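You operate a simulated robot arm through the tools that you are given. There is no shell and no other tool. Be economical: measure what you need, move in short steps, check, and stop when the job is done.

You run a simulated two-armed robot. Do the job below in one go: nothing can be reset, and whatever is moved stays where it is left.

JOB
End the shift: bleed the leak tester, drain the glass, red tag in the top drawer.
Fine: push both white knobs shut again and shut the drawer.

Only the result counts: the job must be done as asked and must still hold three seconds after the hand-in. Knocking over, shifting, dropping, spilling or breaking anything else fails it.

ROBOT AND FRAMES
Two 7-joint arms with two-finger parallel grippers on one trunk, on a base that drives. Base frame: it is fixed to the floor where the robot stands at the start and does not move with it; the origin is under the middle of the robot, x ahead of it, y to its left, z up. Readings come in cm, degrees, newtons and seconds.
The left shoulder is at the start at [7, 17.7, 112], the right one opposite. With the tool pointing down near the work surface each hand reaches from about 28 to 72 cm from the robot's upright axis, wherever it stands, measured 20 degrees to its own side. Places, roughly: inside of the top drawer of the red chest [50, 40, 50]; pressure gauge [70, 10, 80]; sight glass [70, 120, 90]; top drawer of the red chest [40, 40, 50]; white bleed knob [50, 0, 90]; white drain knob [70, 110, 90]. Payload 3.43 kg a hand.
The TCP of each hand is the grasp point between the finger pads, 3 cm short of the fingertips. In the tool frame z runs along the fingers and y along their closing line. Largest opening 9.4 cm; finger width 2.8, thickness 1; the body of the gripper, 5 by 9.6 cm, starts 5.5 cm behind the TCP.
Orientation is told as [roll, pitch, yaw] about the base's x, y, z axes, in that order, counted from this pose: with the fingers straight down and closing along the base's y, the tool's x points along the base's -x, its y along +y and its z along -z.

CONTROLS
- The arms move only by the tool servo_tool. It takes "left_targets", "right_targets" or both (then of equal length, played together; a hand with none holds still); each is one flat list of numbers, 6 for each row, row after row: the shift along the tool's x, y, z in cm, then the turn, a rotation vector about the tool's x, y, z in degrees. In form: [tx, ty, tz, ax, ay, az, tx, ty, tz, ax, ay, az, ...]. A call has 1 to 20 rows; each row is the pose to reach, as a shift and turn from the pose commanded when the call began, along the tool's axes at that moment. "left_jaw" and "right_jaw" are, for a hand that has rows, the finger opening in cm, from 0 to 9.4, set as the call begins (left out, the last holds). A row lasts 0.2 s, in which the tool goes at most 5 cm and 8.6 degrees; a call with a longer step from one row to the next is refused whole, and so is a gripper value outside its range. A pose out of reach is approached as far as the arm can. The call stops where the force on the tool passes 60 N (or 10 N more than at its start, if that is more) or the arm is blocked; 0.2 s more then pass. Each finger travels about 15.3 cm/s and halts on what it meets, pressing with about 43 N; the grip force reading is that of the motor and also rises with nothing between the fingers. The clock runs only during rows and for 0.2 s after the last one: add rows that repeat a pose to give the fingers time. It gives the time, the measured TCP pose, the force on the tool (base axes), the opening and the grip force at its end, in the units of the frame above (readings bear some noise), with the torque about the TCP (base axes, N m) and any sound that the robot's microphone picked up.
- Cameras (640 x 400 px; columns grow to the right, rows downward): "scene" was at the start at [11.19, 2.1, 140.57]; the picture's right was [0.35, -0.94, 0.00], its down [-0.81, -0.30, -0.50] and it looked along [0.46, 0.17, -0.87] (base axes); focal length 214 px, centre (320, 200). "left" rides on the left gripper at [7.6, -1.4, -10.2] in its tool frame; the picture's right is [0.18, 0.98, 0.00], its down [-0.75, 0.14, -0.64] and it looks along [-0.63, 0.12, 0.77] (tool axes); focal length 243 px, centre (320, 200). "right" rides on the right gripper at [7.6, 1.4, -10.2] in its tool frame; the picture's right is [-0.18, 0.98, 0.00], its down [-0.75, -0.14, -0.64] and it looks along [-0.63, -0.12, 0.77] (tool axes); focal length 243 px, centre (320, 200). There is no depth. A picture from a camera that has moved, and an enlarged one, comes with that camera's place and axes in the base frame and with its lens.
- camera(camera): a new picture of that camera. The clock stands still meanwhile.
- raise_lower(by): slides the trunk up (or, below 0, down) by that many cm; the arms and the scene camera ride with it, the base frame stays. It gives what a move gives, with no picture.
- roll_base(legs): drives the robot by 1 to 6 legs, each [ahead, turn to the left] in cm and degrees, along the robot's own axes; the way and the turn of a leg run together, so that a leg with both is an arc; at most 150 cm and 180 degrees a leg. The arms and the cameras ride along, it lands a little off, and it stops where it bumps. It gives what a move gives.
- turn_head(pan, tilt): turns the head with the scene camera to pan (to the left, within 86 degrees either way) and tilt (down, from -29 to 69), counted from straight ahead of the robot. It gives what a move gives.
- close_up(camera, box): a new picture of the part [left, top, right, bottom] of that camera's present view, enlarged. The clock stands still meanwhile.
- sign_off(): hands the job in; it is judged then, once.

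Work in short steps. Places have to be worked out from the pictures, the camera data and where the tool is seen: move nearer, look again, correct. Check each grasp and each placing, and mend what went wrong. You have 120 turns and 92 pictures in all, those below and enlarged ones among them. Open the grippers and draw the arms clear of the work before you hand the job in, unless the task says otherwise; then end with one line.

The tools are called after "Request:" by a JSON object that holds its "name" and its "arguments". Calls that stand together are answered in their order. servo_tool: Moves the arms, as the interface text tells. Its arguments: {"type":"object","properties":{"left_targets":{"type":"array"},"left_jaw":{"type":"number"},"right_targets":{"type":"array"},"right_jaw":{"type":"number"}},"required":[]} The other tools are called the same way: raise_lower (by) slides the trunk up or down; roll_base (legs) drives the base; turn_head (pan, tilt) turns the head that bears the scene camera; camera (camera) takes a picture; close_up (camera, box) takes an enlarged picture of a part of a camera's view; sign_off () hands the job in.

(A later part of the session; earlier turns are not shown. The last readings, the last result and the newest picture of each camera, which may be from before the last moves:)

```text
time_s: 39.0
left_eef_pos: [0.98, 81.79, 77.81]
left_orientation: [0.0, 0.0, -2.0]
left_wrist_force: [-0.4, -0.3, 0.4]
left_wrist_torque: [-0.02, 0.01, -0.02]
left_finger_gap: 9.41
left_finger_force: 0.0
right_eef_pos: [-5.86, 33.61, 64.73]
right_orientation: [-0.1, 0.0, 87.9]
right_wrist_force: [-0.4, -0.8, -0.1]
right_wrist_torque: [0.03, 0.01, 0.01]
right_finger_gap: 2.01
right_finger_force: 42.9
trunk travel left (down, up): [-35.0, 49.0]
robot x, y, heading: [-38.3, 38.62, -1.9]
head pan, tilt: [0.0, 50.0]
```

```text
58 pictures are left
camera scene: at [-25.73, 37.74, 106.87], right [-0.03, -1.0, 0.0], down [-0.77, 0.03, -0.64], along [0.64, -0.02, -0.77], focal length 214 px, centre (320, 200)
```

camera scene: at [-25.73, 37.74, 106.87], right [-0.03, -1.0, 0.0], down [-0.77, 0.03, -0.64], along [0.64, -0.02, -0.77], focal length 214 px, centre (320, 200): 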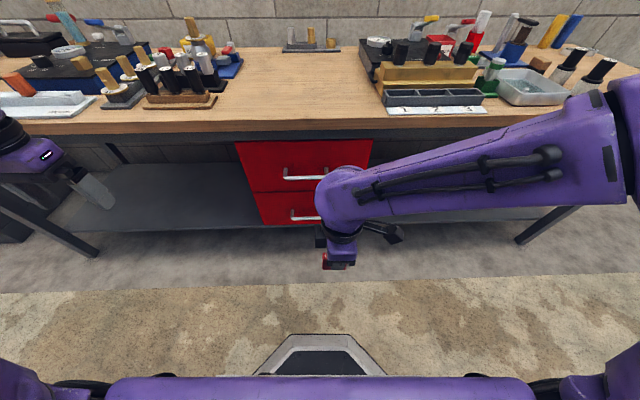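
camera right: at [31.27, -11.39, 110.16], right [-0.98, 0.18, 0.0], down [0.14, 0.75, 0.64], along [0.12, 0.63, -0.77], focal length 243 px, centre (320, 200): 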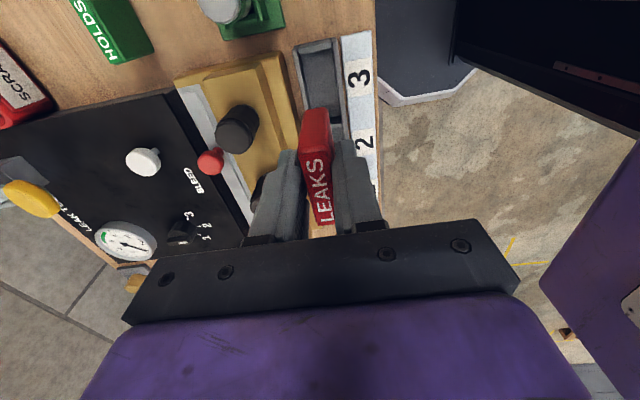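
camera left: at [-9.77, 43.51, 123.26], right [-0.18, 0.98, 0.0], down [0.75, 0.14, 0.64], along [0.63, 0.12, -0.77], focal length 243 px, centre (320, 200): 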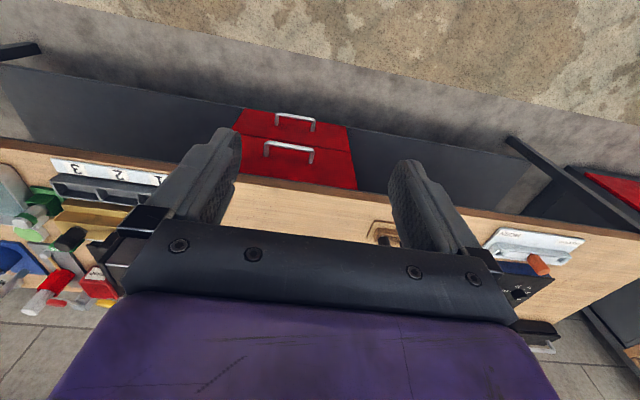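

The right hand hides the handle. I move it aside to the right while the left hand swings round to point its fingers at the drawer (+x), closing vertically, in front of the handle.

Request:
{"name": "servo_tool", "arguments": {"left_targets": [0, -2.5, 1.2, -4.62, -4.62, 4.62, -0.4, -5, 2.5, -9.24, -9.24, 9.24, -0.8, -8, 4, -13.86, -13.86, 13.86, -1.2, -11, 5.5, -18.48, -18.48, 18.48, -1.6, -14, 7, -23.1, -23.1, 23.1, -2, -17, 8.5, -27.7, -27.7, 27.7, -2.4, -20, 10, -32.3, -32.3, 32.3, -2.8, -23, 11.5, -37, -37, 37, -3.2, -26, 13, -41.6, -41.6, 41.6, -3.6, -29, 14.5, -46.2, -46.2, 46.2, -4, -32, 16, -50.8, -50.8, 50.8, -4.4, -35, 17.5, -55.4, -55.4, 55.4, -4.8, -37, 19, -60, -60, 60, -5.2, -39, 20, -64.7, -64.7, 64.7, -5.4, -40, 20.5, -69.3, -69.3, 69.3, -5.4, -40, 20.5, -69.3, -69.3, 69.3], "right_targets": [4, 0, 0, 0, 0, 0, 8, 0, 0, 0, 0, 0, 12, 0, 0, 0, 0, 0, 16, 0, 0, 0, 0, 0, 18, 0, 0, 0, 0, 0, 18, 0, 0, 0, 0, 0, 18, 0, 0, 0, 0, 0, 18, 0, 0, 0, 0, 0, 18, 0, 0, 0, 0, 0, 18, 0, 0, 0, 0, 0, 18, 0, 0, 0, 0, 0, 18, 0, 0, 0, 0, 0, 18, 0, 0, 0, 0, 0, 18, 0, 0, 0, 0, 0, 18, 0, 0, 0, 0, 0, 18, 0, 0, 0, 0, 0], "left_jaw": 6}}

Request:
{"name": "camera", "arguments": {"camera": "scene"}}

Request:
{"name": "camera", "arguments": {"camera": "left"}}

```text
time_s: 42.4
left_eef_pos: [12.59, 71.66, 76.11]
left_orientation: [69.8, -25.2, -90.2]
left_wrist_force: [-0.7, 0.0, 1.4]
left_wrist_torque: [0.04, 0.05, 0.04]
left_finger_gap: 6.01
left_finger_force: 0.0
left hand out of reach, approached as far as the arm can: row 2, 3, 4, 5, 6, 7, 8, 9, 10, 11, 12, 13, 14, 15, 16
right_eef_pos: [-6.24, 16.05, 64.86]
right_orientation: [0.0, 0.1, 88.0]
right_wrist_force: [0.4, -0.4, -0.2]
right_wrist_torque: [-0.03, 0.0, -0.03]
right_finger_gap: 2.03
right_finger_force: 43.1
trunk travel left (down, up): [-35.0, 49.0]
robot x, y, heading: [-38.02, 38.25, -2.0]
head pan, tilt: [0.0, 50.0]
```

```text
57 pictures are left
camera scene: at [-25.68, 38.01, 106.86], right [-0.03, -1.0, 0.0], down [-0.77, 0.02, -0.64], along [0.64, -0.02, -0.77], focal length 214 px, centre (320, 200)
```

scene: 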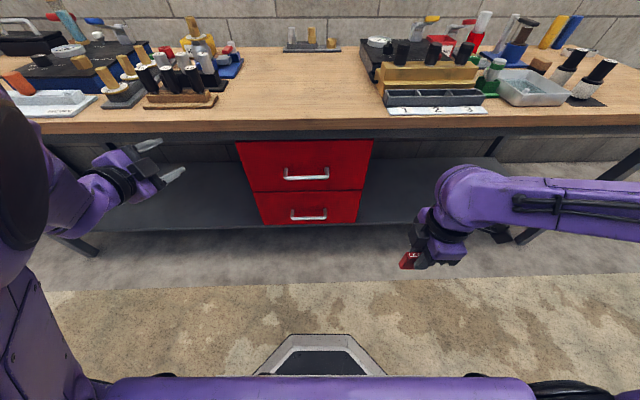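

```text
56 pictures are left
camera left: at [2.4, 79.54, 74.93], right [0.34, 0.56, 0.76], down [-0.56, -0.53, 0.64], along [0.76, -0.64, 0.13], focal length 243 px, centre (320, 200)
```

left: 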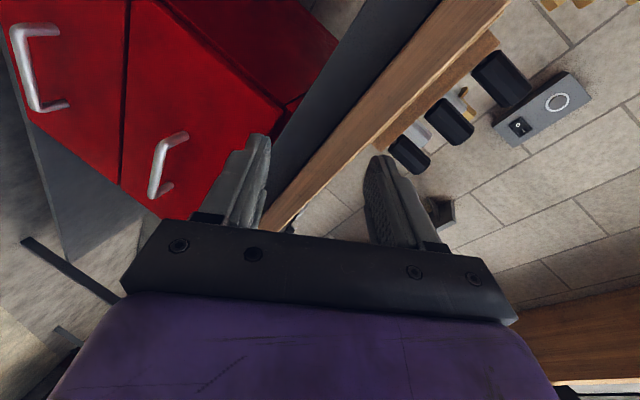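

The left arm stalled at [12.6, 71.7, 76], partly turned. I give it a null hold to see whether the command still pulls it on.

Request:
{"name": "servo_tool", "arguments": {"left_targets": [0, 0, 0, 0, 0, 0, 0, 0, 0, 0, 0, 0, 0, 0, 0, 0, 0, 0]}}

```text
time_s: 43.2
left_eef_pos: [12.38, 71.58, 76.15]
left_orientation: [69.8, -24.7, -90.3]
left_wrist_force: [-0.1, -0.6, -0.4]
left_wrist_torque: [0.01, -0.01, -0.04]
left_finger_gap: 6.01
left_finger_force: 0.0
right_eef_pos: [-6.28, 15.97, 64.83]
right_orientation: [0.0, 0.0, 88.0]
right_wrist_force: [0.9, 0.1, -0.4]
right_wrist_torque: [0.02, -0.03, 0.03]
right_finger_gap: 2.05
right_finger_force: 43.2
trunk travel left (down, up): [-35.0, 49.0]
robot x, y, heading: [-38.71, 38.29, -2.0]
head pan, tilt: [0.0, 50.0]
```

It holds. I try a translation only, back and inward (base -8, -8, -4), to see whether the arm follows from here.

Request:
{"name": "servo_tool", "arguments": {"left_targets": [-1.4, -2.3, -1.3, 0, 0, 0, -2.8, -4.7, -2.6, 0, 0, 0, -4.1, -7, -3.8, 0, 0, 0, -5.5, -9.4, -5.1, 0, 0, 0, -5.5, -9.4, -5.1, 0, 0, 0]}}

```text
time_s: 44.4
left_eef_pos: [9.12, 70.96, 76.14]
left_orientation: [69.1, -25.5, -91.0]
left_wrist_force: [0.2, 0.9, 0.7]
left_wrist_torque: [-0.01, -0.02, 0.01]
left_finger_gap: 6.0
left_finger_force: 0.0
left hand out of reach, approached as far as the arm can: row 1, 2, 3, 4, 5
right_eef_pos: [-6.34, 15.83, 64.85]
right_orientation: [0.0, -0.1, 88.1]
right_wrist_force: [-0.8, 0.1, -0.3]
right_wrist_torque: [-0.02, 0.0, -0.01]
right_finger_gap: 2.02
right_finger_force: 42.5
trunk travel left (down, up): [-35.0, 49.0]
robot x, y, heading: [-38.53, 38.23, -1.8]
head pan, tilt: [0.0, 50.0]
```

The arm is too folded for a level hand this near the bench. I turn the left hand back to pointing down, then try a 45° approach with the trunk higher and the base farther back.

Request:
{"name": "servo_tool", "arguments": {"left_targets": [0.2, 0.4, -0.8, 2.9, 5.7, -5.2, 0.4, 0.8, -1.6, 5.8, 11.4, -10.4, 0.6, 1.2, -2.4, 8.7, 17.1, -15.6, 0.8, 1.6, -3.2, 11.6, 22.8, -20.7, 1, 2, -4, 14.4, 28.4, -25.8, 1.2, 2.4, -4.8, 17.3, 34, -31, 1.4, 2.8, -5.6, 20.2, 39.7, -36.2, 1.6, 3.2, -6.4, 23.1, 45.4, -41.3, 2, 3.6, -7.2, 26, 51.1, -46.5, 2.4, 4.2, -8, 28.9, 56.7, -51.7, 2.4, 4.2, -8, 31.8, 62.4, -56.8, 2.4, 4.2, -8, 34.6, 68.1, -62, 2.4, 4.2, -8, 34.6, 68.1, -62]}}

Request:
{"name": "raise_lower", "arguments": {"by": 20}}

Request:
{"name": "roll_base", "arguments": {"legs": [[-8, 2]]}}

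```text
time_s: 47.2
left_eef_pos: [3.14, 75.95, 81.75]
left_orientation: [2.1, 0.5, -0.5]
left_wrist_force: [0.0, -0.4, 1.1]
left_wrist_torque: [-0.01, -0.03, -0.02]
left_finger_gap: 6.0
left_finger_force: 0.0
left hand out of reach, approached as far as the arm can: row 1, 2, 3, 4, 5, 6, 7, 8, 9, 10
right_eef_pos: [-6.26, 15.92, 64.85]
right_orientation: [0.0, 0.0, 88.1]
right_wrist_force: [0.3, 0.7, -0.1]
right_wrist_torque: [0.01, 0.02, -0.04]
right_finger_gap: 1.99
right_finger_force: 43.0
trunk travel left (down, up): [-35.0, 49.0]
robot x, y, heading: [-38.37, 38.77, -2.3]
head pan, tilt: [0.0, 50.0]
```

```text
time_s: 49.4
left_eef_pos: [3.15, 76.02, 101.65]
left_orientation: [1.9, 0.4, -0.6]
left_wrist_force: [-0.3, 0.0, 0.2]
left_wrist_torque: [-0.01, 0.03, 0.0]
left_finger_gap: 5.99
left_finger_force: 0.0
right_eef_pos: [-6.22, 15.97, 84.81]
right_orientation: [0.0, 0.0, 88.1]
right_wrist_force: [0.8, -0.7, -0.1]
right_wrist_torque: [0.0, 0.0, 0.02]
right_finger_gap: 2.02
right_finger_force: 42.6
trunk travel left (down, up): [-55.0, 29.0]
robot x, y, heading: [-38.26, 38.51, -1.9]
head pan, tilt: [0.0, 50.0]
```

```text
time_s: 50.5
left_eef_pos: [-6.41, 77.8, 101.75]
left_orientation: [1.8, 0.3, 1.7]
left_wrist_force: [-0.6, 1.0, 0.9]
left_wrist_torque: [0.03, -0.03, -0.01]
left_finger_gap: 5.99
left_finger_force: 0.0
right_eef_pos: [-13.38, 17.31, 84.71]
right_orientation: [-0.1, -0.1, 90.1]
right_wrist_force: [-0.7, 0.3, -1.3]
right_wrist_torque: [-0.01, -0.02, -0.02]
right_finger_gap: 2.0
right_finger_force: 43.2
trunk travel left (down, up): [-55.0, 29.0]
robot x, y, heading: [-46.61, 38.8, 0.2]
head pan, tilt: [0.0, 50.0]
```

The hand points down again. Now only a 90° turn about the finger axis, moving inward to y≈56.

Request:
{"name": "servo_tool", "arguments": {"left_targets": [0, -2, 1, 0, 0, 8.3, 0, -4, 2, 0, 0, 16.6, 0, -6, 3, 0, 0, 25, 0, -8, 4, 0, 0, 33, 0, -10, 5, 0, 0, 41, 0, -12, 6, 0, 0, 49, 0, -14, 7, 0, 0, 57, 0, -16, 8, 0, 0, 65, 0, -18, 9, 0, 0, 73, 0, -20, 10, 0, 0, 81, 0, -22, 11, 0, 0, 89, 0, -22, 11, 0, 0, 91.5]}}

```text
time_s: 53.1
left_eef_pos: [-6.12, 56.65, 87.45]
left_orientation: [-7.5, 2.5, -88.9]
left_wrist_force: [-0.1, 1.1, 0.3]
left_wrist_torque: [-0.08, -0.01, 0.01]
left_finger_gap: 5.98
left_finger_force: 0.1
left hand out of reach, approached as far as the arm can: row 2, 3, 4, 5, 6, 7, 8, 9, 10, 11, 12
right_eef_pos: [-13.39, 17.69, 84.94]
right_orientation: [0.0, 0.2, 90.3]
right_wrist_force: [0.2, 0.1, 0.0]
right_wrist_torque: [-0.05, 0.0, 0.03]
right_finger_gap: 2.03
right_finger_force: 43.2
trunk travel left (down, up): [-55.0, 29.0]
robot x, y, heading: [-46.27, 38.15, 0.1]
head pan, tilt: [0.0, 50.0]
```

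That is within 8° of the target. Next I tilt the fingers forward 45° while going to a pre-grasp 12 cm short of the bar, about [20, 41, 63].

Request:
{"name": "servo_tool", "arguments": {"left_targets": [-1.3, 2.2, 2, -5, 0, 0, -2.7, 4.3, 4, -10, 0, 0, -4, 6.5, 6, -15, 0, 0, -5.3, 8.7, 8, -20, 0, 0, -6.7, 10.8, 10, -25, 0, 0, -8, 13, 12, -30, 0, 0, -9.3, 15.2, 14, -35, 0, 0, -10.7, 17.3, 16, -40, 0, 0, -12, 19.5, 18, -45, 0, 0, -13.3, 21.5, 20, -45, 0, 0, -14.7, 23.5, 22, -45, 0, 0, -16, 26, 24.5, -45, 0, 0, -16, 26, 24.5, -45, 0, 0]}}

Request:
{"name": "camera", "arguments": {"camera": "left"}}

Request:
{"name": "camera", "arguments": {"camera": "scene"}}

```text
time_s: 55.9
left_eef_pos: [19.81, 40.82, 64.61]
left_orientation: [44.8, 2.0, -89.7]
left_wrist_force: [0.0, -0.3, 1.0]
left_wrist_torque: [-0.02, 0.0, 0.03]
left_finger_gap: 6.0
left_finger_force: 0.1
left hand out of reach, approached as far as the arm can: row 7
right_eef_pos: [-13.36, 17.29, 84.73]
right_orientation: [-0.1, 0.0, 90.2]
right_wrist_force: [-0.9, 0.2, -0.2]
right_wrist_torque: [0.0, 0.0, -0.01]
right_finger_gap: 2.02
right_finger_force: 42.9
trunk travel left (down, up): [-55.0, 29.0]
robot x, y, heading: [-46.52, 38.61, 0.2]
head pan, tilt: [0.0, 50.0]
```

```text
55 pictures are left
camera left: at [11.59, 48.25, 71.27], right [0.7, 0.16, 0.7], down [-0.35, -0.77, 0.53], along [0.62, -0.61, -0.48], focal length 243 px, centre (320, 200)
```

left: 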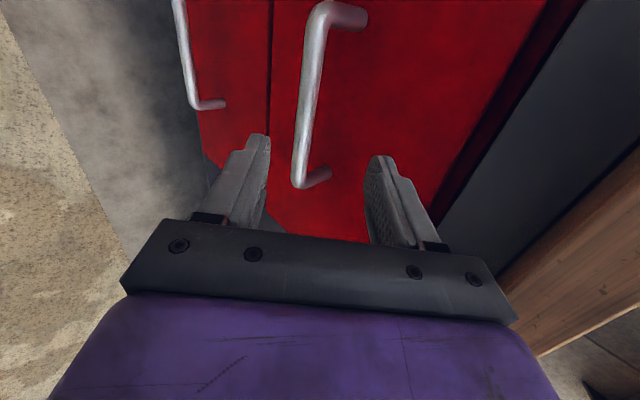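

```text
54 pictures are left
camera scene: at [-33.74, 38.3, 126.87], right [0.01, -1.0, 0.0], down [-0.77, 0.0, -0.64], along [0.64, 0.0, -0.77], focal length 214 px, centre (320, 200)
```

scene: 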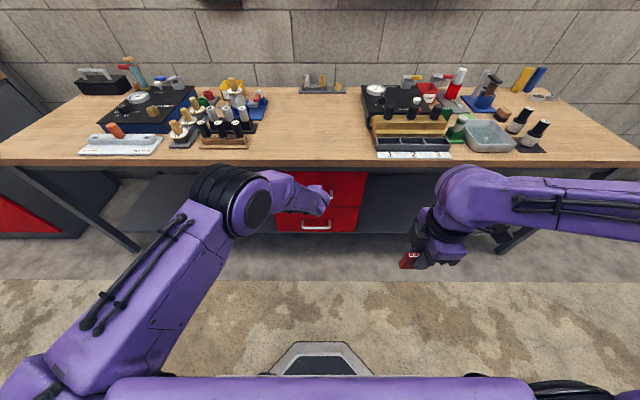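

The grasp line is good: the bar agrees with [28.4, ~41, 54.5] and stands about 4 cm off the face. I correct by 1 cm across, narrow the jaw to 4 and advance 10 cm.

Request:
{"name": "servo_tool", "arguments": {"left_targets": [0, -1, 2, 0, 0, 0, 0, -1, 5, 0, 0, 0, 0, -1, 8, 0, 0, 0, 0, -1, 10, 0, 0, 0, 0, -1, 10, 0, 0, 0], "left_jaw": 4}}

Request:
{"name": "camera", "arguments": {"camera": "left"}}

```text
time_s: 57.1
left_eef_pos: [25.91, 41.96, 56.81]
left_orientation: [44.6, 2.0, -89.7]
left_wrist_force: [-0.5, 0.1, -0.2]
left_wrist_torque: [0.02, -0.03, 0.01]
left_finger_gap: 4.01
left_finger_force: 0.0
left hand out of reach, approached as far as the arm can: row 4, 5
right_eef_pos: [-13.34, 17.25, 84.73]
right_orientation: [0.0, -0.1, 90.3]
right_wrist_force: [0.7, -0.3, -0.7]
right_wrist_torque: [-0.01, 0.0, -0.01]
right_finger_gap: 2.02
right_finger_force: 42.6
trunk travel left (down, up): [-55.0, 29.0]
robot x, y, heading: [-46.23, 38.62, 0.4]
head pan, tilt: [0.0, 50.0]
```

```text
53 pictures are left
camera left: at [17.7, 49.33, 63.47], right [0.7, 0.16, 0.7], down [-0.35, -0.77, 0.53], along [0.62, -0.61, -0.48], focal length 243 px, centre (320, 200)
```

left: 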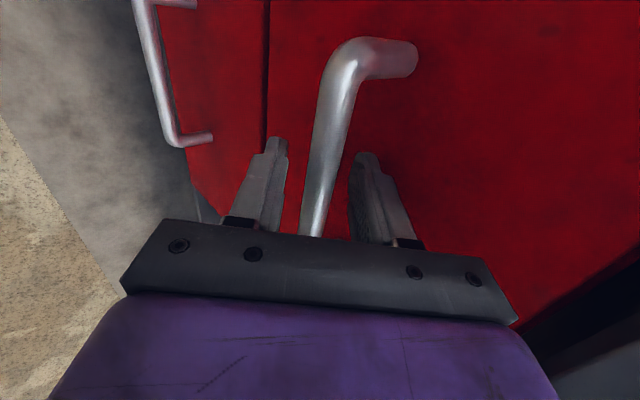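

The bar is between the tips, but the arm is at full stretch. I slide in along the 45° line with the trunk (-1.3) and the base (+1.8).

Request:
{"name": "raise_lower", "arguments": {"by": -1.3}}

Request:
{"name": "roll_base", "arguments": {"legs": [[1.8, 0]]}}

Request:
{"name": "camera", "arguments": {"camera": "left"}}

```text
time_s: 57.7
left_eef_pos: [26.09, 41.94, 55.52]
left_orientation: [44.6, 1.9, -89.7]
left_wrist_force: [0.7, -0.2, -1.1]
left_wrist_torque: [0.0, 0.0, -0.02]
left_finger_gap: 4.02
left_finger_force: 0.1
right_eef_pos: [-13.41, 17.36, 83.49]
right_orientation: [0.0, 0.1, 90.2]
right_wrist_force: [0.2, 0.1, -0.2]
right_wrist_torque: [0.01, 0.0, 0.01]
right_finger_gap: 2.01
right_finger_force: 42.9
trunk travel left (down, up): [-53.7, 30.3]
robot x, y, heading: [-46.22, 38.23, 0.5]
head pan, tilt: [0.0, 50.0]
```

```text
time_s: 58.5
left_eef_pos: [26.41, 41.85, 55.99]
left_orientation: [44.7, 2.1, -89.6]
left_wrist_force: [-42.5, 8.7, 25.9]
left_wrist_torque: [-0.03, -0.91, 0.26]
left_finger_gap: 3.29
left_finger_force: 0.0
right_eef_pos: [-12.77, 17.45, 83.73]
right_orientation: [-0.5, -0.1, 90.2]
right_wrist_force: [0.5, -0.1, -1.3]
right_wrist_torque: [-0.03, 0.01, 0.01]
right_finger_gap: 2.01
right_finger_force: 43.1
trunk travel left (down, up): [-53.7, 30.3]
robot x, y, heading: [-45.11, 38.42, 0.8]
head pan, tilt: [0.0, 50.0]
stopped in leg 1: the force on the tool passed its limit at 72 N (the readings are from after the stop); the commanded pose is now the measured one
```

```text
52 pictures are left
camera left: at [18.15, 49.29, 62.59], right [0.7, 0.16, 0.7], down [-0.35, -0.77, 0.53], along [0.63, -0.61, -0.48], focal length 243 px, centre (320, 200)
```

left: 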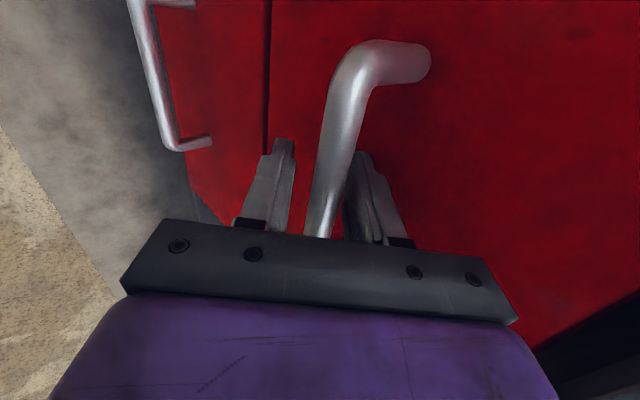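

The upper tip touched the drawer face. Re-triangulating puts the bar at about [27.3, –, 55.7], already between the pads, so I close the jaw.

Request:
{"name": "servo_tool", "arguments": {"left_targets": [0, 0, -0.3, 0, 0, 0, 0, 0, -0.3, 0, 0, 0, 0, 0, -0.3, 0, 0, 0], "left_jaw": 0}}

Request:
{"name": "camera", "arguments": {"camera": "left"}}

```text
time_s: 59.3
left_eef_pos: [26.6, 41.74, 55.72]
left_orientation: [44.5, 1.9, -89.7]
left_wrist_force: [4.0, -1.9, 13.9]
left_wrist_torque: [-1.42, 0.07, 0.1]
left_finger_gap: 2.07
left_finger_force: 45.3
right_eef_pos: [-12.29, 17.36, 83.55]
right_orientation: [-0.1, 0.0, 90.2]
right_wrist_force: [0.0, 0.9, 0.2]
right_wrist_torque: [0.02, 0.02, 0.02]
right_finger_gap: 2.01
right_finger_force: 43.0
trunk travel left (down, up): [-53.7, 30.3]
robot x, y, heading: [-45.06, 38.53, 0.5]
head pan, tilt: [0.0, 50.0]
```

```text
51 pictures are left
camera left: at [18.48, 49.21, 62.52], right [0.7, 0.16, 0.69], down [-0.35, -0.77, 0.53], along [0.62, -0.61, -0.48], focal length 243 px, centre (320, 200)
```

left: 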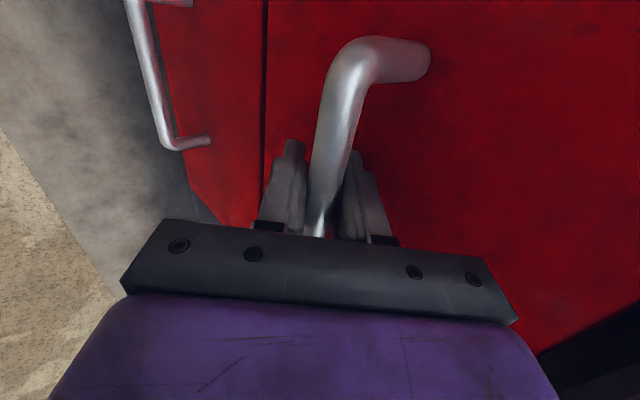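

The bar is gripped at 2.07 cm. I pull by rolling the base back, 5 cm first.

Request:
{"name": "roll_base", "arguments": {"legs": [[-5, 0]]}}

Request:
{"name": "camera", "arguments": {"camera": "left"}}

```text
time_s: 60.2
left_eef_pos: [21.4, 41.76, 55.78]
left_orientation: [44.5, 1.9, -89.8]
left_wrist_force: [0.7, -8.8, 15.5]
left_wrist_torque: [-1.01, 0.04, 0.47]
left_finger_gap: 2.05
left_finger_force: 45.1
right_eef_pos: [-17.42, 17.26, 83.56]
right_orientation: [-0.2, 0.1, 90.4]
right_wrist_force: [-0.5, -0.5, -0.2]
right_wrist_torque: [-0.03, -0.02, -0.03]
right_finger_gap: 2.02
right_finger_force: 43.2
trunk travel left (down, up): [-53.7, 30.3]
robot x, y, heading: [-50.38, 38.49, 0.5]
head pan, tilt: [0.0, 50.0]
```

```text
50 pictures are left
camera left: at [13.19, 49.19, 62.53], right [0.7, 0.16, 0.69], down [-0.35, -0.77, 0.53], along [0.62, -0.61, -0.49], focal length 243 px, centre (320, 200)
```

left: 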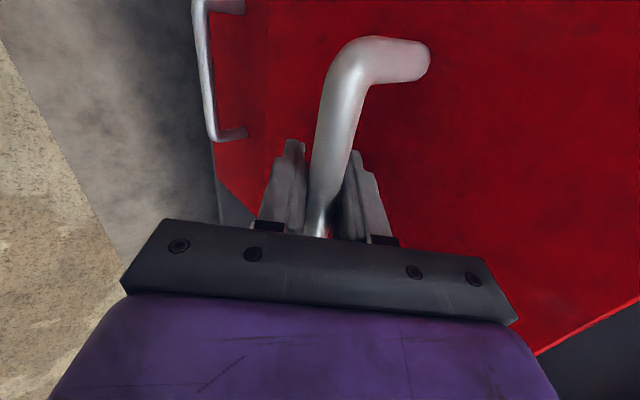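

The drawer is following. I pull another 18 cm.

Request:
{"name": "roll_base", "arguments": {"legs": [[-10, 0], [-8, 0]]}}

Request:
{"name": "turn_head", "arguments": {"pan": 0, "tilt": 45}}

Request:
{"name": "camera", "arguments": {"camera": "scene"}}

```text
time_s: 62.1
left_eef_pos: [3.23, 41.82, 55.83]
left_orientation: [44.5, 2.0, -89.7]
left_wrist_force: [1.0, 31.1, 16.6]
left_wrist_torque: [-0.63, 0.18, 0.92]
left_finger_gap: 2.03
left_finger_force: 45.2
right_eef_pos: [-35.93, 17.2, 83.72]
right_orientation: [-0.1, 0.3, 90.1]
right_wrist_force: [0.1, 1.3, 0.4]
right_wrist_torque: [0.0, -0.02, -0.03]
right_finger_gap: 2.01
right_finger_force: 43.9
trunk travel left (down, up): [-53.7, 30.3]
robot x, y, heading: [-68.77, 38.06, 0.7]
head pan, tilt: [0.0, 50.0]
```

```text
time_s: 62.7
left_eef_pos: [3.44, 41.67, 55.83]
left_orientation: [44.5, 2.1, -89.8]
left_wrist_force: [2.3, 8.7, 12.8]
left_wrist_torque: [-0.46, 0.23, 1.08]
left_finger_gap: 2.09
left_finger_force: 45.1
right_eef_pos: [-35.84, 17.04, 83.44]
right_orientation: [-0.2, -0.1, 90.1]
right_wrist_force: [0.3, 0.2, 0.0]
right_wrist_torque: [0.02, 0.02, -0.01]
right_finger_gap: 2.01
right_finger_force: 42.3
trunk travel left (down, up): [-53.7, 30.3]
robot x, y, heading: [-68.54, 38.02, 0.6]
head pan, tilt: [0.0, 45.0]
```

```text
49 pictures are left
camera scene: at [-55.72, 38.28, 126.28], right [0.01, -1.0, 0.0], down [-0.71, -0.01, -0.71], along [0.71, 0.01, -0.71], focal length 214 px, centre (320, 200)
```

scene: 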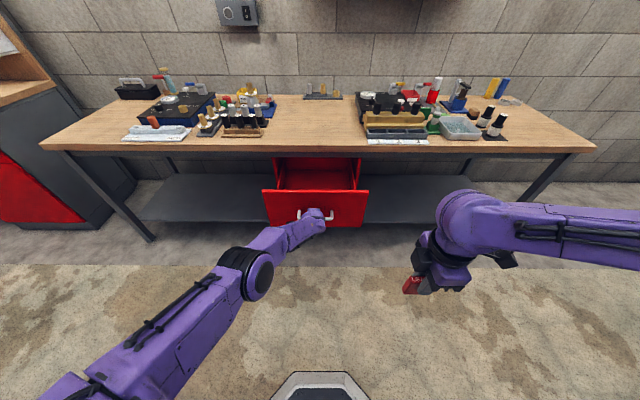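

The drawer is open about 23 cm and looks empty. I pull 4 cm more for hand room, then release.

Request:
{"name": "roll_base", "arguments": {"legs": [[-4, 0]]}}

Request:
{"name": "servo_tool", "arguments": {"left_targets": [0, 0, 0, 0, 0, 0, 0, 0, 0, 0, 0, 0, 0, 0, -3, 0, 0, 0, 0, 0, -7, 0, 0, 0, 0, 0, -11, 0, 0, 0, 0, 0, -14, 0, 0, 0], "left_jaw": 4.5}}

Request:
{"name": "camera", "arguments": {"camera": "scene"}}

```text
time_s: 63.6
left_eef_pos: [-0.87, 41.68, 55.86]
left_orientation: [44.5, 2.1, -89.7]
left_wrist_force: [-0.2, 11.6, 13.5]
left_wrist_torque: [-0.59, -0.04, 0.89]
left_finger_gap: 2.04
left_finger_force: 44.9
right_eef_pos: [-40.11, 17.05, 83.53]
right_orientation: [-0.2, 0.1, 90.1]
right_wrist_force: [-0.6, -0.6, 0.4]
right_wrist_torque: [-0.01, -0.04, -0.02]
right_finger_gap: 2.04
right_finger_force: 43.0
trunk travel left (down, up): [-53.7, 30.3]
robot x, y, heading: [-72.79, 38.47, 0.5]
head pan, tilt: [0.0, 45.0]
```

```text
time_s: 65.0
left_eef_pos: [-10.55, 41.05, 65.59]
left_orientation: [44.3, 2.3, -89.8]
left_wrist_force: [-0.3, -0.1, -0.1]
left_wrist_torque: [0.01, -0.01, 0.03]
left_finger_gap: 4.5
left_finger_force: 0.2
right_eef_pos: [-39.89, 17.01, 83.48]
right_orientation: [-0.1, 0.0, 90.1]
right_wrist_force: [-0.3, 0.8, 0.0]
right_wrist_torque: [0.02, -0.02, -0.02]
right_finger_gap: 1.98
right_finger_force: 42.8
trunk travel left (down, up): [-53.7, 30.3]
robot x, y, heading: [-72.72, 38.32, 0.6]
head pan, tilt: [0.0, 45.0]
```

```text
48 pictures are left
camera scene: at [-59.73, 38.14, 126.26], right [0.01, -1.0, 0.0], down [-0.71, -0.01, -0.71], along [0.71, 0.01, -0.71], focal length 214 px, centre (320, 200)
```

scene: 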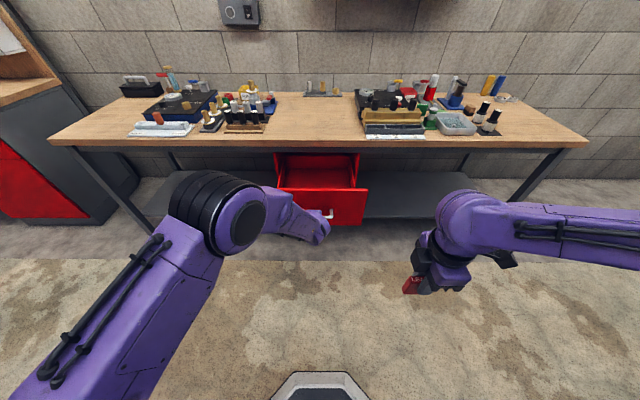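

The drawer stays open. I stow the left hand out to the left and up.

Request:
{"name": "servo_tool", "arguments": {"left_targets": [2.6, 0.3, -2.8, 3.75, 0, 0, 5.2, 0.7, -5.6, 7.5, 0, 0, 7.8, 1, -8.4, 11.2, 0, 0, 10.4, 1.3, -11.2, 15, 0, 0, 13, 1.7, -14, 18.7, 0, 0, 15.6, 2, -16.8, 22.5, 0, 0, 18.2, 2.3, -19.6, 26, 0, 0, 20.8, 2.7, -22.4, 30, 0, 0, 23.4, 3, -25.2, 34, 0, 0, 26, 3.3, -28, 37.5, 0, 0, 28.6, 3.7, -30.8, 41, 0, 0, 31, 4, -33.5, 45, 0, 0, 31, 4, -33.5, 45, 0, 0]}}

Request:
{"name": "roll_base", "arguments": {"legs": [[30, 0]]}}

Request:
{"name": "turn_head", "arguments": {"pan": 0, "tilt": 55}}

Request:
{"name": "camera", "arguments": {"camera": "scene"}}

```text
time_s: 67.8
left_eef_pos: [-31.29, 70.96, 93.64]
left_orientation: [-0.6, 2.1, -89.7]
left_wrist_force: [0.0, -0.8, 0.3]
left_wrist_torque: [0.0, 0.03, 0.03]
left_finger_gap: 4.49
left_finger_force: 0.0
right_eef_pos: [-39.7, 17.05, 83.42]
right_orientation: [0.0, 0.0, 90.1]
right_wrist_force: [-0.6, 0.0, -0.3]
right_wrist_torque: [0.01, 0.0, -0.01]
right_finger_gap: 2.01
right_finger_force: 42.9
trunk travel left (down, up): [-53.7, 30.3]
robot x, y, heading: [-72.81, 38.21, 0.9]
head pan, tilt: [0.0, 45.0]
```

```text
time_s: 69.8
left_eef_pos: [-0.6, 70.4, 93.55]
left_orientation: [-0.7, 2.1, -90.6]
left_wrist_force: [0.4, -0.6, 0.6]
left_wrist_torque: [0.02, 0.0, -0.01]
left_finger_gap: 4.5
left_finger_force: 0.0
right_eef_pos: [-9.93, 16.72, 83.43]
right_orientation: [0.0, -0.1, 89.4]
right_wrist_force: [-0.4, 0.0, -0.9]
right_wrist_torque: [0.03, 0.0, 0.0]
right_finger_gap: 2.02
right_finger_force: 42.3
trunk travel left (down, up): [-53.7, 30.3]
robot x, y, heading: [-42.46, 38.11, -0.4]
head pan, tilt: [0.0, 45.0]
```

```text
time_s: 70.6
left_eef_pos: [-0.67, 70.47, 93.61]
left_orientation: [-0.7, 2.1, -90.5]
left_wrist_force: [1.0, -0.2, 0.3]
left_wrist_torque: [-0.02, 0.0, 0.07]
left_finger_gap: 4.48
left_finger_force: 0.1
right_eef_pos: [-9.99, 16.67, 83.52]
right_orientation: [-0.1, 0.0, 89.4]
right_wrist_force: [0.3, -0.7, -0.2]
right_wrist_torque: [-0.03, -0.01, 0.0]
right_finger_gap: 2.05
right_finger_force: 43.1
trunk travel left (down, up): [-53.7, 30.3]
robot x, y, heading: [-42.29, 38.02, -0.1]
head pan, tilt: [0.0, 55.0]
```

```text
47 pictures are left
camera scene: at [-30.41, 38.06, 124.92], right [0.0, -1.0, 0.0], down [-0.82, 0.0, -0.57], along [0.57, 0.0, -0.82], focal length 214 px, centre (320, 200)
```

scene: 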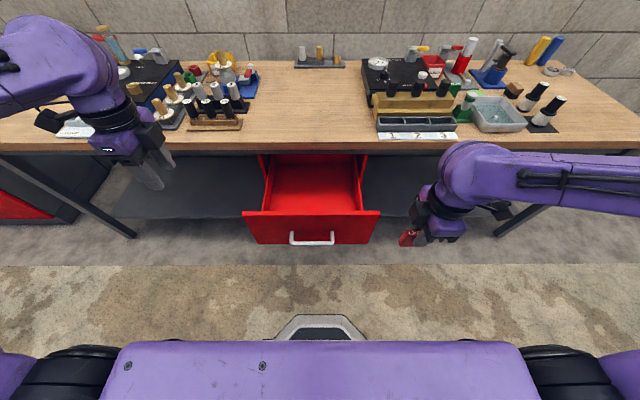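

The drawer interior is open from x≈4 to the bench edge at 22.6, empty, and the front top is at z≈70. I bring the tag over it at [13, 40], staying high.

Request:
{"name": "servo_tool", "arguments": {"right_targets": [-2.9, -2.9, 0, 0, 0, 0, -5.8, -5.8, 0, 0, 0, 0, -8.7, -8.7, 0, 0, 0, 0, -11.6, -11.6, 0, 0, 0, 0, -14.5, -14.5, 0, 0, 0, 0, -17.4, -17.4, 0, 0, 0, 0, -20.3, -20.3, 0, 0, 0, 0, -23.3, -23, 0, 0, 0, 0, -23.3, -23, 0, 0, 0, 0]}}

Request:
{"name": "camera", "arguments": {"camera": "right"}}

Request:
{"name": "camera", "arguments": {"camera": "scene"}}

```text
time_s: 72.6
left_eef_pos: [-0.69, 70.4, 93.58]
left_orientation: [-0.7, 2.2, -90.6]
left_wrist_force: [0.3, -0.5, 0.1]
left_wrist_torque: [0.01, 0.01, -0.05]
left_finger_gap: 4.52
left_finger_force: 0.2
right_eef_pos: [13.46, 40.14, 83.59]
right_orientation: [-0.1, -0.1, 89.4]
right_wrist_force: [-0.9, 0.4, -0.2]
right_wrist_torque: [0.0, -0.01, 0.01]
right_finger_gap: 2.02
right_finger_force: 42.7
trunk travel left (down, up): [-53.7, 30.3]
robot x, y, heading: [-42.69, 38.24, -0.1]
head pan, tilt: [0.0, 55.0]
```

```text
46 pictures are left
camera right: at [11.95, 32.32, 93.99], right [-0.98, 0.19, 0.0], down [0.15, 0.75, 0.64], along [0.13, 0.63, -0.77], focal length 243 px, centre (320, 200)
```

right: 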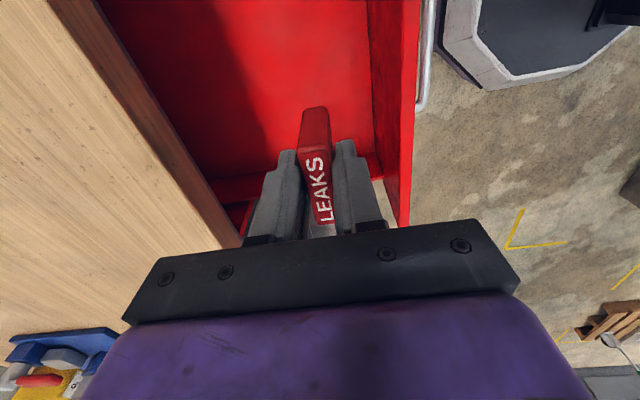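

```text
45 pictures are left
camera scene: at [-30.46, 37.98, 124.92], right [0.0, -1.0, 0.0], down [-0.82, 0.0, -0.57], along [0.57, 0.0, -0.82], focal length 214 px, centre (320, 200)
```

scene: 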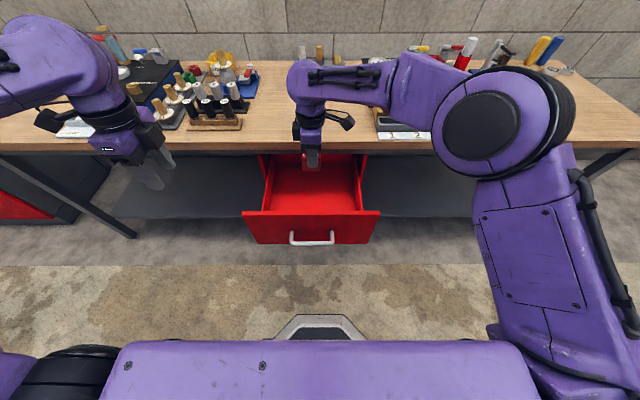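

The clearances look fine but the bench edge is close. I shift 1.5 cm toward the robot and descend to z≈68, then look.

Request:
{"name": "servo_tool", "arguments": {"right_targets": [0, 1.5, 0, 0, 0, 0, 0, 1.5, 4, 0, 0, 0, 0, 1.5, 8, 0, 0, 0, 0, 1.5, 12, 0, 0, 0, 0, 1.5, 15.5, 0, 0, 0, 0, 1.5, 15.5, 0, 0, 0]}}

Request:
{"name": "camera", "arguments": {"camera": "right"}}

Request:
{"name": "camera", "arguments": {"camera": "scene"}}

```text
time_s: 74.0
left_eef_pos: [-0.72, 70.41, 93.6]
left_orientation: [-0.8, 2.1, -90.5]
left_wrist_force: [0.2, 0.4, 1.3]
left_wrist_torque: [0.0, 0.02, 0.01]
left_finger_gap: 4.5
left_finger_force: 0.1
right_eef_pos: [11.84, 40.18, 68.32]
right_orientation: [0.0, 0.0, 89.4]
right_wrist_force: [1.2, -0.1, -0.2]
right_wrist_torque: [-0.02, 0.02, 0.01]
right_finger_gap: 2.02
right_finger_force: 43.2
trunk travel left (down, up): [-53.7, 30.3]
robot x, y, heading: [-42.52, 38.06, -0.2]
head pan, tilt: [0.0, 55.0]
```

```text
44 pictures are left
camera right: at [10.45, 32.31, 78.6], right [-0.98, 0.19, 0.0], down [0.15, 0.75, 0.64], along [0.13, 0.63, -0.77], focal length 243 px, centre (320, 200)
```

right: 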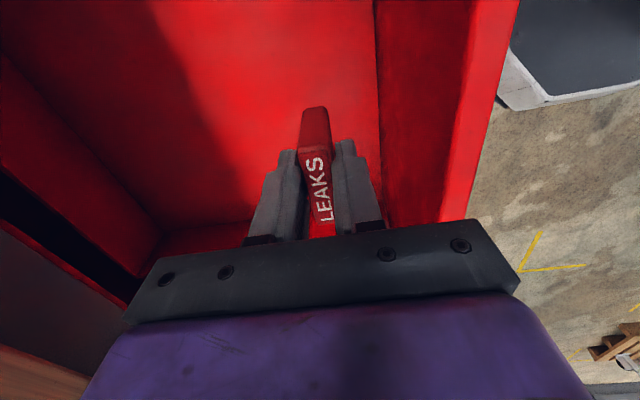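

```text
43 pictures are left
camera scene: at [-30.44, 38.06, 124.92], right [0.0, -1.0, 0.0], down [-0.82, 0.0, -0.57], along [0.57, 0.0, -0.82], focal length 214 px, centre (320, 200)
```

scene: 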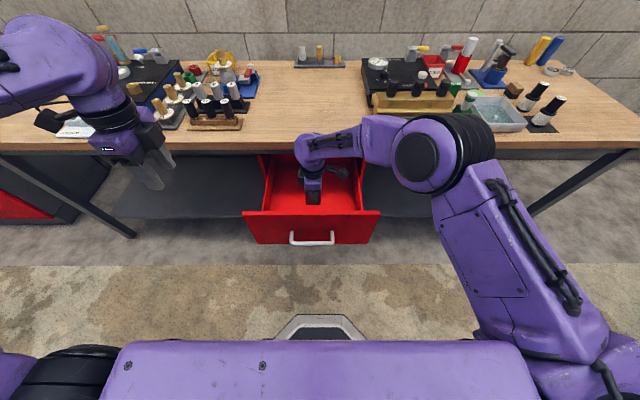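

The front wall's inside is at x≈6. I shift 1 cm away from it and go down 9 cm into the drawer.

Request:
{"name": "servo_tool", "arguments": {"right_targets": [0, -1, 0, 0, 0, 0, 0, -1, 3, 0, 0, 0, 0, -1, 6, 0, 0, 0, 0, -1, 9, 0, 0, 0, 0, -1, 11, 0, 0, 0, 0, -1, 11, 0, 0, 0]}}

Request:
{"name": "camera", "arguments": {"camera": "right"}}

Request:
{"name": "camera", "arguments": {"camera": "scene"}}

```text
time_s: 75.4
left_eef_pos: [-0.66, 70.48, 93.59]
left_orientation: [-0.6, 2.2, -90.5]
left_wrist_force: [0.0, 0.3, -0.9]
left_wrist_torque: [0.01, -0.04, 0.01]
left_finger_gap: 4.49
left_finger_force: 0.1
right_eef_pos: [12.84, 39.9, 56.89]
right_orientation: [0.0, 0.0, 89.4]
right_wrist_force: [-0.2, -0.3, 0.4]
right_wrist_torque: [0.0, 0.0, 0.0]
right_finger_gap: 2.03
right_finger_force: 43.3
trunk travel left (down, up): [-53.7, 30.3]
robot x, y, heading: [-42.35, 38.19, 0.0]
head pan, tilt: [0.0, 55.0]
```

```text
42 pictures are left
camera right: at [11.36, 32.11, 67.27], right [-0.98, 0.19, 0.0], down [0.15, 0.75, 0.64], along [0.13, 0.63, -0.77], focal length 243 px, centre (320, 200)
```

right: 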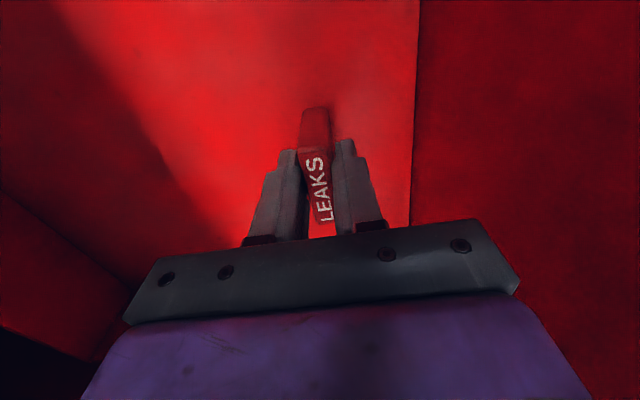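

```text
41 pictures are left
camera scene: at [-30.4, 38.08, 124.91], right [0.0, -1.0, 0.0], down [-0.82, 0.0, -0.57], along [0.57, 0.0, -0.82], focal length 214 px, centre (320, 200)
```

scene: 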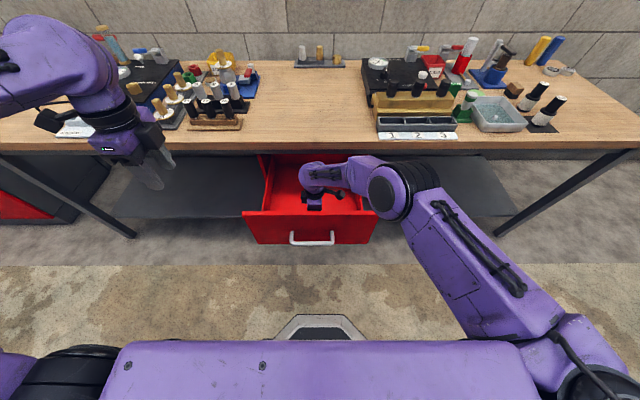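

The tag hangs just above the drawer floor. I go 1.5 cm lower and release.

Request:
{"name": "servo_tool", "arguments": {"right_targets": [0, 0, 0.8, 0, 0, 0, 0, 0, 1.5, 0, 0, 0, 0, 0, 1.5, 0, 0, 0]}}

Request:
{"name": "servo_tool", "arguments": {"right_targets": [0, 0, 0, 0, 0, 0, 0, 0, 0, 0, 0, 0, 0, 0, 0, 0, 0, 0], "right_jaw": 3.6}}

Request:
{"name": "camera", "arguments": {"camera": "right"}}

```text
time_s: 76.2
left_eef_pos: [-0.66, 70.5, 93.74]
left_orientation: [-0.7, 2.1, -90.4]
left_wrist_force: [-0.4, 0.4, 0.9]
left_wrist_torque: [-0.01, -0.01, 0.02]
left_finger_gap: 4.51
left_finger_force: 0.0
right_eef_pos: [12.89, 39.87, 55.42]
right_orientation: [0.0, -0.1, 89.4]
right_wrist_force: [0.8, 0.2, -0.7]
right_wrist_torque: [0.01, 0.0, -0.01]
right_finger_gap: 2.01
right_finger_force: 43.3
trunk travel left (down, up): [-53.7, 30.3]
robot x, y, heading: [-42.44, 38.34, -0.2]
head pan, tilt: [0.0, 55.0]
```

```text
time_s: 77.0
left_eef_pos: [-0.56, 70.49, 93.53]
left_orientation: [-0.6, 2.1, -90.4]
left_wrist_force: [-0.3, 0.2, 0.4]
left_wrist_torque: [0.01, -0.02, 0.01]
left_finger_gap: 4.49
left_finger_force: 0.1
right_eef_pos: [12.94, 39.82, 55.6]
right_orientation: [0.0, 0.0, 89.4]
right_wrist_force: [-0.6, 0.1, 0.8]
right_wrist_torque: [-0.01, -0.01, 0.01]
right_finger_gap: 3.58
right_finger_force: 0.1
trunk travel left (down, up): [-53.7, 30.3]
robot x, y, heading: [-42.72, 37.98, 0.0]
head pan, tilt: [0.0, 55.0]
```

```text
40 pictures are left
camera right: at [11.34, 32.09, 65.81], right [-0.98, 0.19, 0.0], down [0.15, 0.75, 0.64], along [0.13, 0.63, -0.77], focal length 243 px, centre (320, 200)
```

right: 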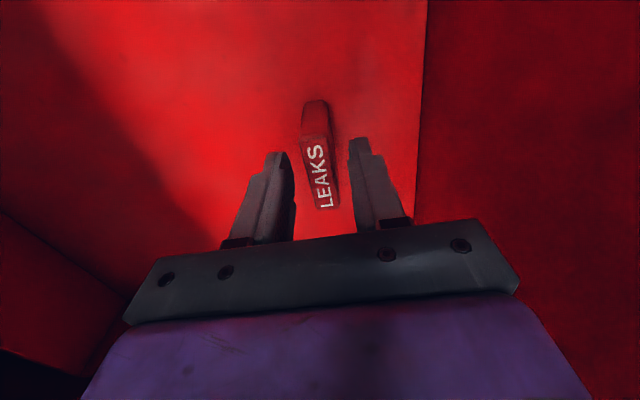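

The tag stands on the drawer floor. I lift the hand straight out.

Request:
{"name": "servo_tool", "arguments": {"right_targets": [0, 0, -3, 0, 0, 0, 0, 0, -7, 0, 0, 0, 0, 0, -11, 0, 0, 0, 0, 0, -15, 0, 0, 0, 0, 0, -19, 0, 0, 0, 0, 0, -23, 0, 0, 0, 0, 0, -28, 0, 0, 0, 2.9, 2.9, -28, 0, 0, 0, 5.8, 5.8, -28, 0, 0, 0, 8.7, 8.7, -28, 0, 0, 0, 11.6, 11.6, -28, 0, 0, 0, 14.5, 14.5, -28, 0, 0, 0, 17.4, 17.4, -28, 0, 0, 0, 20.3, 20.3, -28, 0, 0, 0, 23.2, 23, -28, 0, 0, 0, 23.2, 23, -28, 0, 0, 0]}}

Request:
{"name": "camera", "arguments": {"camera": "scene"}}

```text
time_s: 80.4
left_eef_pos: [-0.53, 70.59, 93.54]
left_orientation: [-0.7, 2.1, -90.5]
left_wrist_force: [-0.2, -0.3, -0.5]
left_wrist_torque: [-0.04, 0.01, 0.0]
left_finger_gap: 4.53
left_finger_force: 0.1
right_eef_pos: [-10.03, 17.01, 83.49]
right_orientation: [-0.1, 0.2, 89.4]
right_wrist_force: [-0.5, -0.1, -1.4]
right_wrist_torque: [-0.04, 0.03, 0.03]
right_finger_gap: 3.62
right_finger_force: 0.1
trunk travel left (down, up): [-53.7, 30.3]
robot x, y, heading: [-42.55, 37.93, 0.0]
head pan, tilt: [0.0, 55.0]
```

```text
39 pictures are left
camera scene: at [-30.36, 38.29, 124.91], right [0.0, -1.0, 0.0], down [-0.82, 0.0, -0.57], along [0.57, 0.0, -0.82], focal length 214 px, centre (320, 200)
```

scene: 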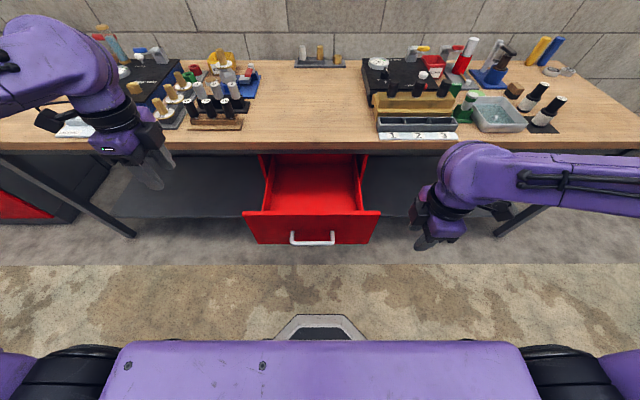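

The hand is clear. To shut the drawer I back up 30 cm and return the left hand to its 45° pre-grasp in front of the handle.

Request:
{"name": "roll_base", "arguments": {"legs": [[-30, 0]]}}

Request:
{"name": "servo_tool", "arguments": {"left_targets": [-2.5, 1.7, 2.3, -3.75, 0, 0, -5, 3.5, 4.7, -7.5, 0, 0, -7.5, 5.2, 7, -11.2, 0, 0, -10, 7, 9.3, -15, 0, 0, -12.5, 8.7, 11.7, -18.7, 0, 0, -15, 10.5, 14, -22.5, 0, 0, -17.5, 12.2, 16.3, -26, 0, 0, -20, 14, 18.7, -30, 0, 0, -22.5, 15.7, 21, -34, 0, 0, -25, 17.5, 23.3, -37.5, 0, 0, -27.5, 19.2, 25.7, -41, 0, 0, -30, 21, 28, -45, 0, 0, -30, 21, 28, -45, 0, 0]}}

Request:
{"name": "camera", "arguments": {"camera": "left"}}

```text
time_s: 82.4
left_eef_pos: [-31.38, 70.82, 93.6]
left_orientation: [-0.7, 2.1, -90.1]
left_wrist_force: [-0.3, -0.8, -0.1]
left_wrist_torque: [0.01, -0.01, 0.0]
left_finger_gap: 4.49
left_finger_force: 0.1
right_eef_pos: [-40.51, 17.06, 83.62]
right_orientation: [-0.1, -0.1, 89.7]
right_wrist_force: [-0.8, -0.1, 0.0]
right_wrist_torque: [0.0, 0.03, -0.02]
right_finger_gap: 3.58
right_finger_force: 0.0
trunk travel left (down, up): [-53.7, 30.3]
robot x, y, heading: [-72.54, 38.49, 0.0]
head pan, tilt: [0.0, 55.0]
```

```text
time_s: 85.2
left_eef_pos: [-10.38, 41.95, 64.4]
left_orientation: [44.4, 2.2, -90.2]
left_wrist_force: [0.1, 0.0, 0.0]
left_wrist_torque: [0.03, -0.02, 0.01]
left_finger_gap: 4.5
left_finger_force: 0.0
right_eef_pos: [-40.47, 17.11, 83.54]
right_orientation: [-0.1, 0.0, 89.8]
right_wrist_force: [-0.3, -0.1, 0.1]
right_wrist_torque: [0.0, 0.0, -0.01]
right_finger_gap: 3.58
right_finger_force: 0.0
trunk travel left (down, up): [-53.7, 30.3]
robot x, y, heading: [-73.07, 38.42, 0.0]
head pan, tilt: [0.0, 55.0]
```

```text
38 pictures are left
camera left: at [-18.57, 49.37, 71.15], right [0.7, 0.15, 0.69], down [-0.35, -0.77, 0.53], along [0.62, -0.61, -0.49], focal length 243 px, centre (320, 200)
```

left: 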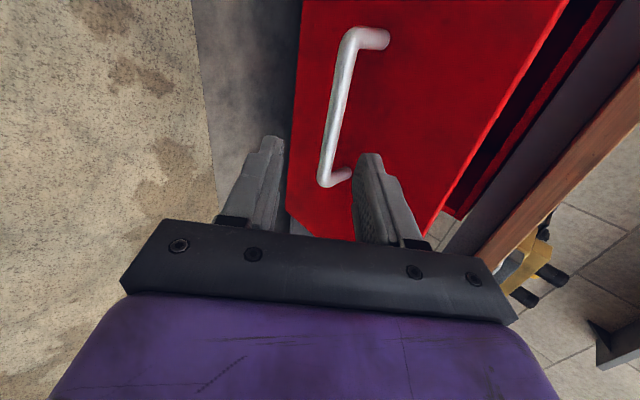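

The same approach pose is repeated. The known grasp point lies 12.6 cm along the fingers and 0.8 across, so I go there and close.

Request:
{"name": "servo_tool", "arguments": {"left_targets": [0, 0.8, 3, 0, 0, 0, 0, 0.8, 7, 0, 0, 0, 0, 0.8, 10, 0, 0, 0, 0, 0.8, 12, 0, 0, 0, 0, 0.8, 12, 0, 0, 0], "left_jaw": 3.8}}

Request:
{"name": "servo_tool", "arguments": {"left_targets": [0, 0, 0, 0, 0, 0, 0, 0, 0, 0, 0, 0, 0, 0, 0, 0, 0, 0], "left_jaw": 0}}

Request:
{"name": "camera", "arguments": {"camera": "left"}}

```text
time_s: 86.4
left_eef_pos: [-1.66, 41.82, 56.59]
left_orientation: [44.4, 2.3, -90.2]
left_wrist_force: [0.9, -1.7, 6.6]
left_wrist_torque: [-0.06, -0.11, 0.04]
left_finger_gap: 4.11
left_finger_force: 2.8
right_eef_pos: [-40.59, 16.96, 83.43]
right_orientation: [-0.1, 0.1, 89.7]
right_wrist_force: [-0.4, 0.9, 1.4]
right_wrist_torque: [0.01, 0.01, -0.01]
right_finger_gap: 3.61
right_finger_force: 0.1
trunk travel left (down, up): [-53.7, 30.3]
robot x, y, heading: [-72.75, 38.42, 0.4]
head pan, tilt: [0.0, 55.0]
```

```text
time_s: 87.2
left_eef_pos: [-1.7, 41.78, 57.18]
left_orientation: [45.1, 2.1, -90.1]
left_wrist_force: [-0.3, -3.3, 39.9]
left_wrist_torque: [-0.62, -0.06, 0.97]
left_finger_gap: 1.8
left_finger_force: 44.6
right_eef_pos: [-40.93, 16.94, 83.81]
right_orientation: [-0.5, -0.1, 89.8]
right_wrist_force: [0.2, 1.4, 0.4]
right_wrist_torque: [0.03, 0.01, -0.01]
right_finger_gap: 3.6
right_finger_force: 0.1
trunk travel left (down, up): [-53.7, 30.3]
robot x, y, heading: [-73.43, 38.39, 0.1]
head pan, tilt: [0.0, 55.0]
```

```text
37 pictures are left
camera left: at [-9.99, 49.33, 63.87], right [0.69, 0.16, 0.7], down [-0.36, -0.77, 0.53], along [0.63, -0.62, -0.48], focal length 243 px, centre (320, 200)
```

left: 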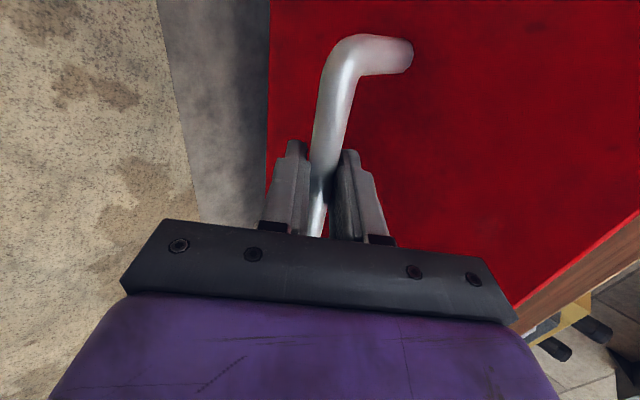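

The bar is gripped, with a 40 N vertical load. I ease the hand up by 0.7 cm.

Request:
{"name": "servo_tool", "arguments": {"left_targets": [0, 0.25, -0.25, 0, 0, 0, 0, 0.5, -0.5, 0, 0, 0, 0, 0.5, -0.5, 0, 0, 0]}}

Request:
{"name": "roll_base", "arguments": {"legs": [[10, 0]]}}

```text
time_s: 88.0
left_eef_pos: [-1.81, 41.84, 57.27]
left_orientation: [44.4, 2.1, -90.2]
left_wrist_force: [1.0, -4.4, 23.7]
left_wrist_torque: [-0.89, -0.1, 0.67]
left_finger_gap: 1.82
left_finger_force: 45.3
right_eef_pos: [-40.66, 17.05, 83.71]
right_orientation: [-0.3, -0.1, 89.7]
right_wrist_force: [0.4, -0.3, -0.3]
right_wrist_torque: [-0.06, 0.0, 0.01]
right_finger_gap: 3.58
right_finger_force: 0.0
trunk travel left (down, up): [-53.7, 30.3]
robot x, y, heading: [-72.94, 38.42, 0.1]
head pan, tilt: [0.0, 55.0]
```

```text
time_s: 89.2
left_eef_pos: [7.98, 41.92, 57.38]
left_orientation: [44.6, 2.1, -90.1]
left_wrist_force: [0.2, -16.6, 26.1]
left_wrist_torque: [-1.01, -0.07, 0.6]
left_finger_gap: 1.73
left_finger_force: 45.7
right_eef_pos: [-30.82, 16.96, 83.56]
right_orientation: [-0.2, 0.0, 89.9]
right_wrist_force: [0.5, 0.5, -0.3]
right_wrist_torque: [0.04, -0.02, -0.02]
right_finger_gap: 3.57
right_finger_force: 0.0
trunk travel left (down, up): [-53.7, 30.3]
robot x, y, heading: [-63.21, 38.1, 0.1]
head pan, tilt: [0.0, 55.0]
```

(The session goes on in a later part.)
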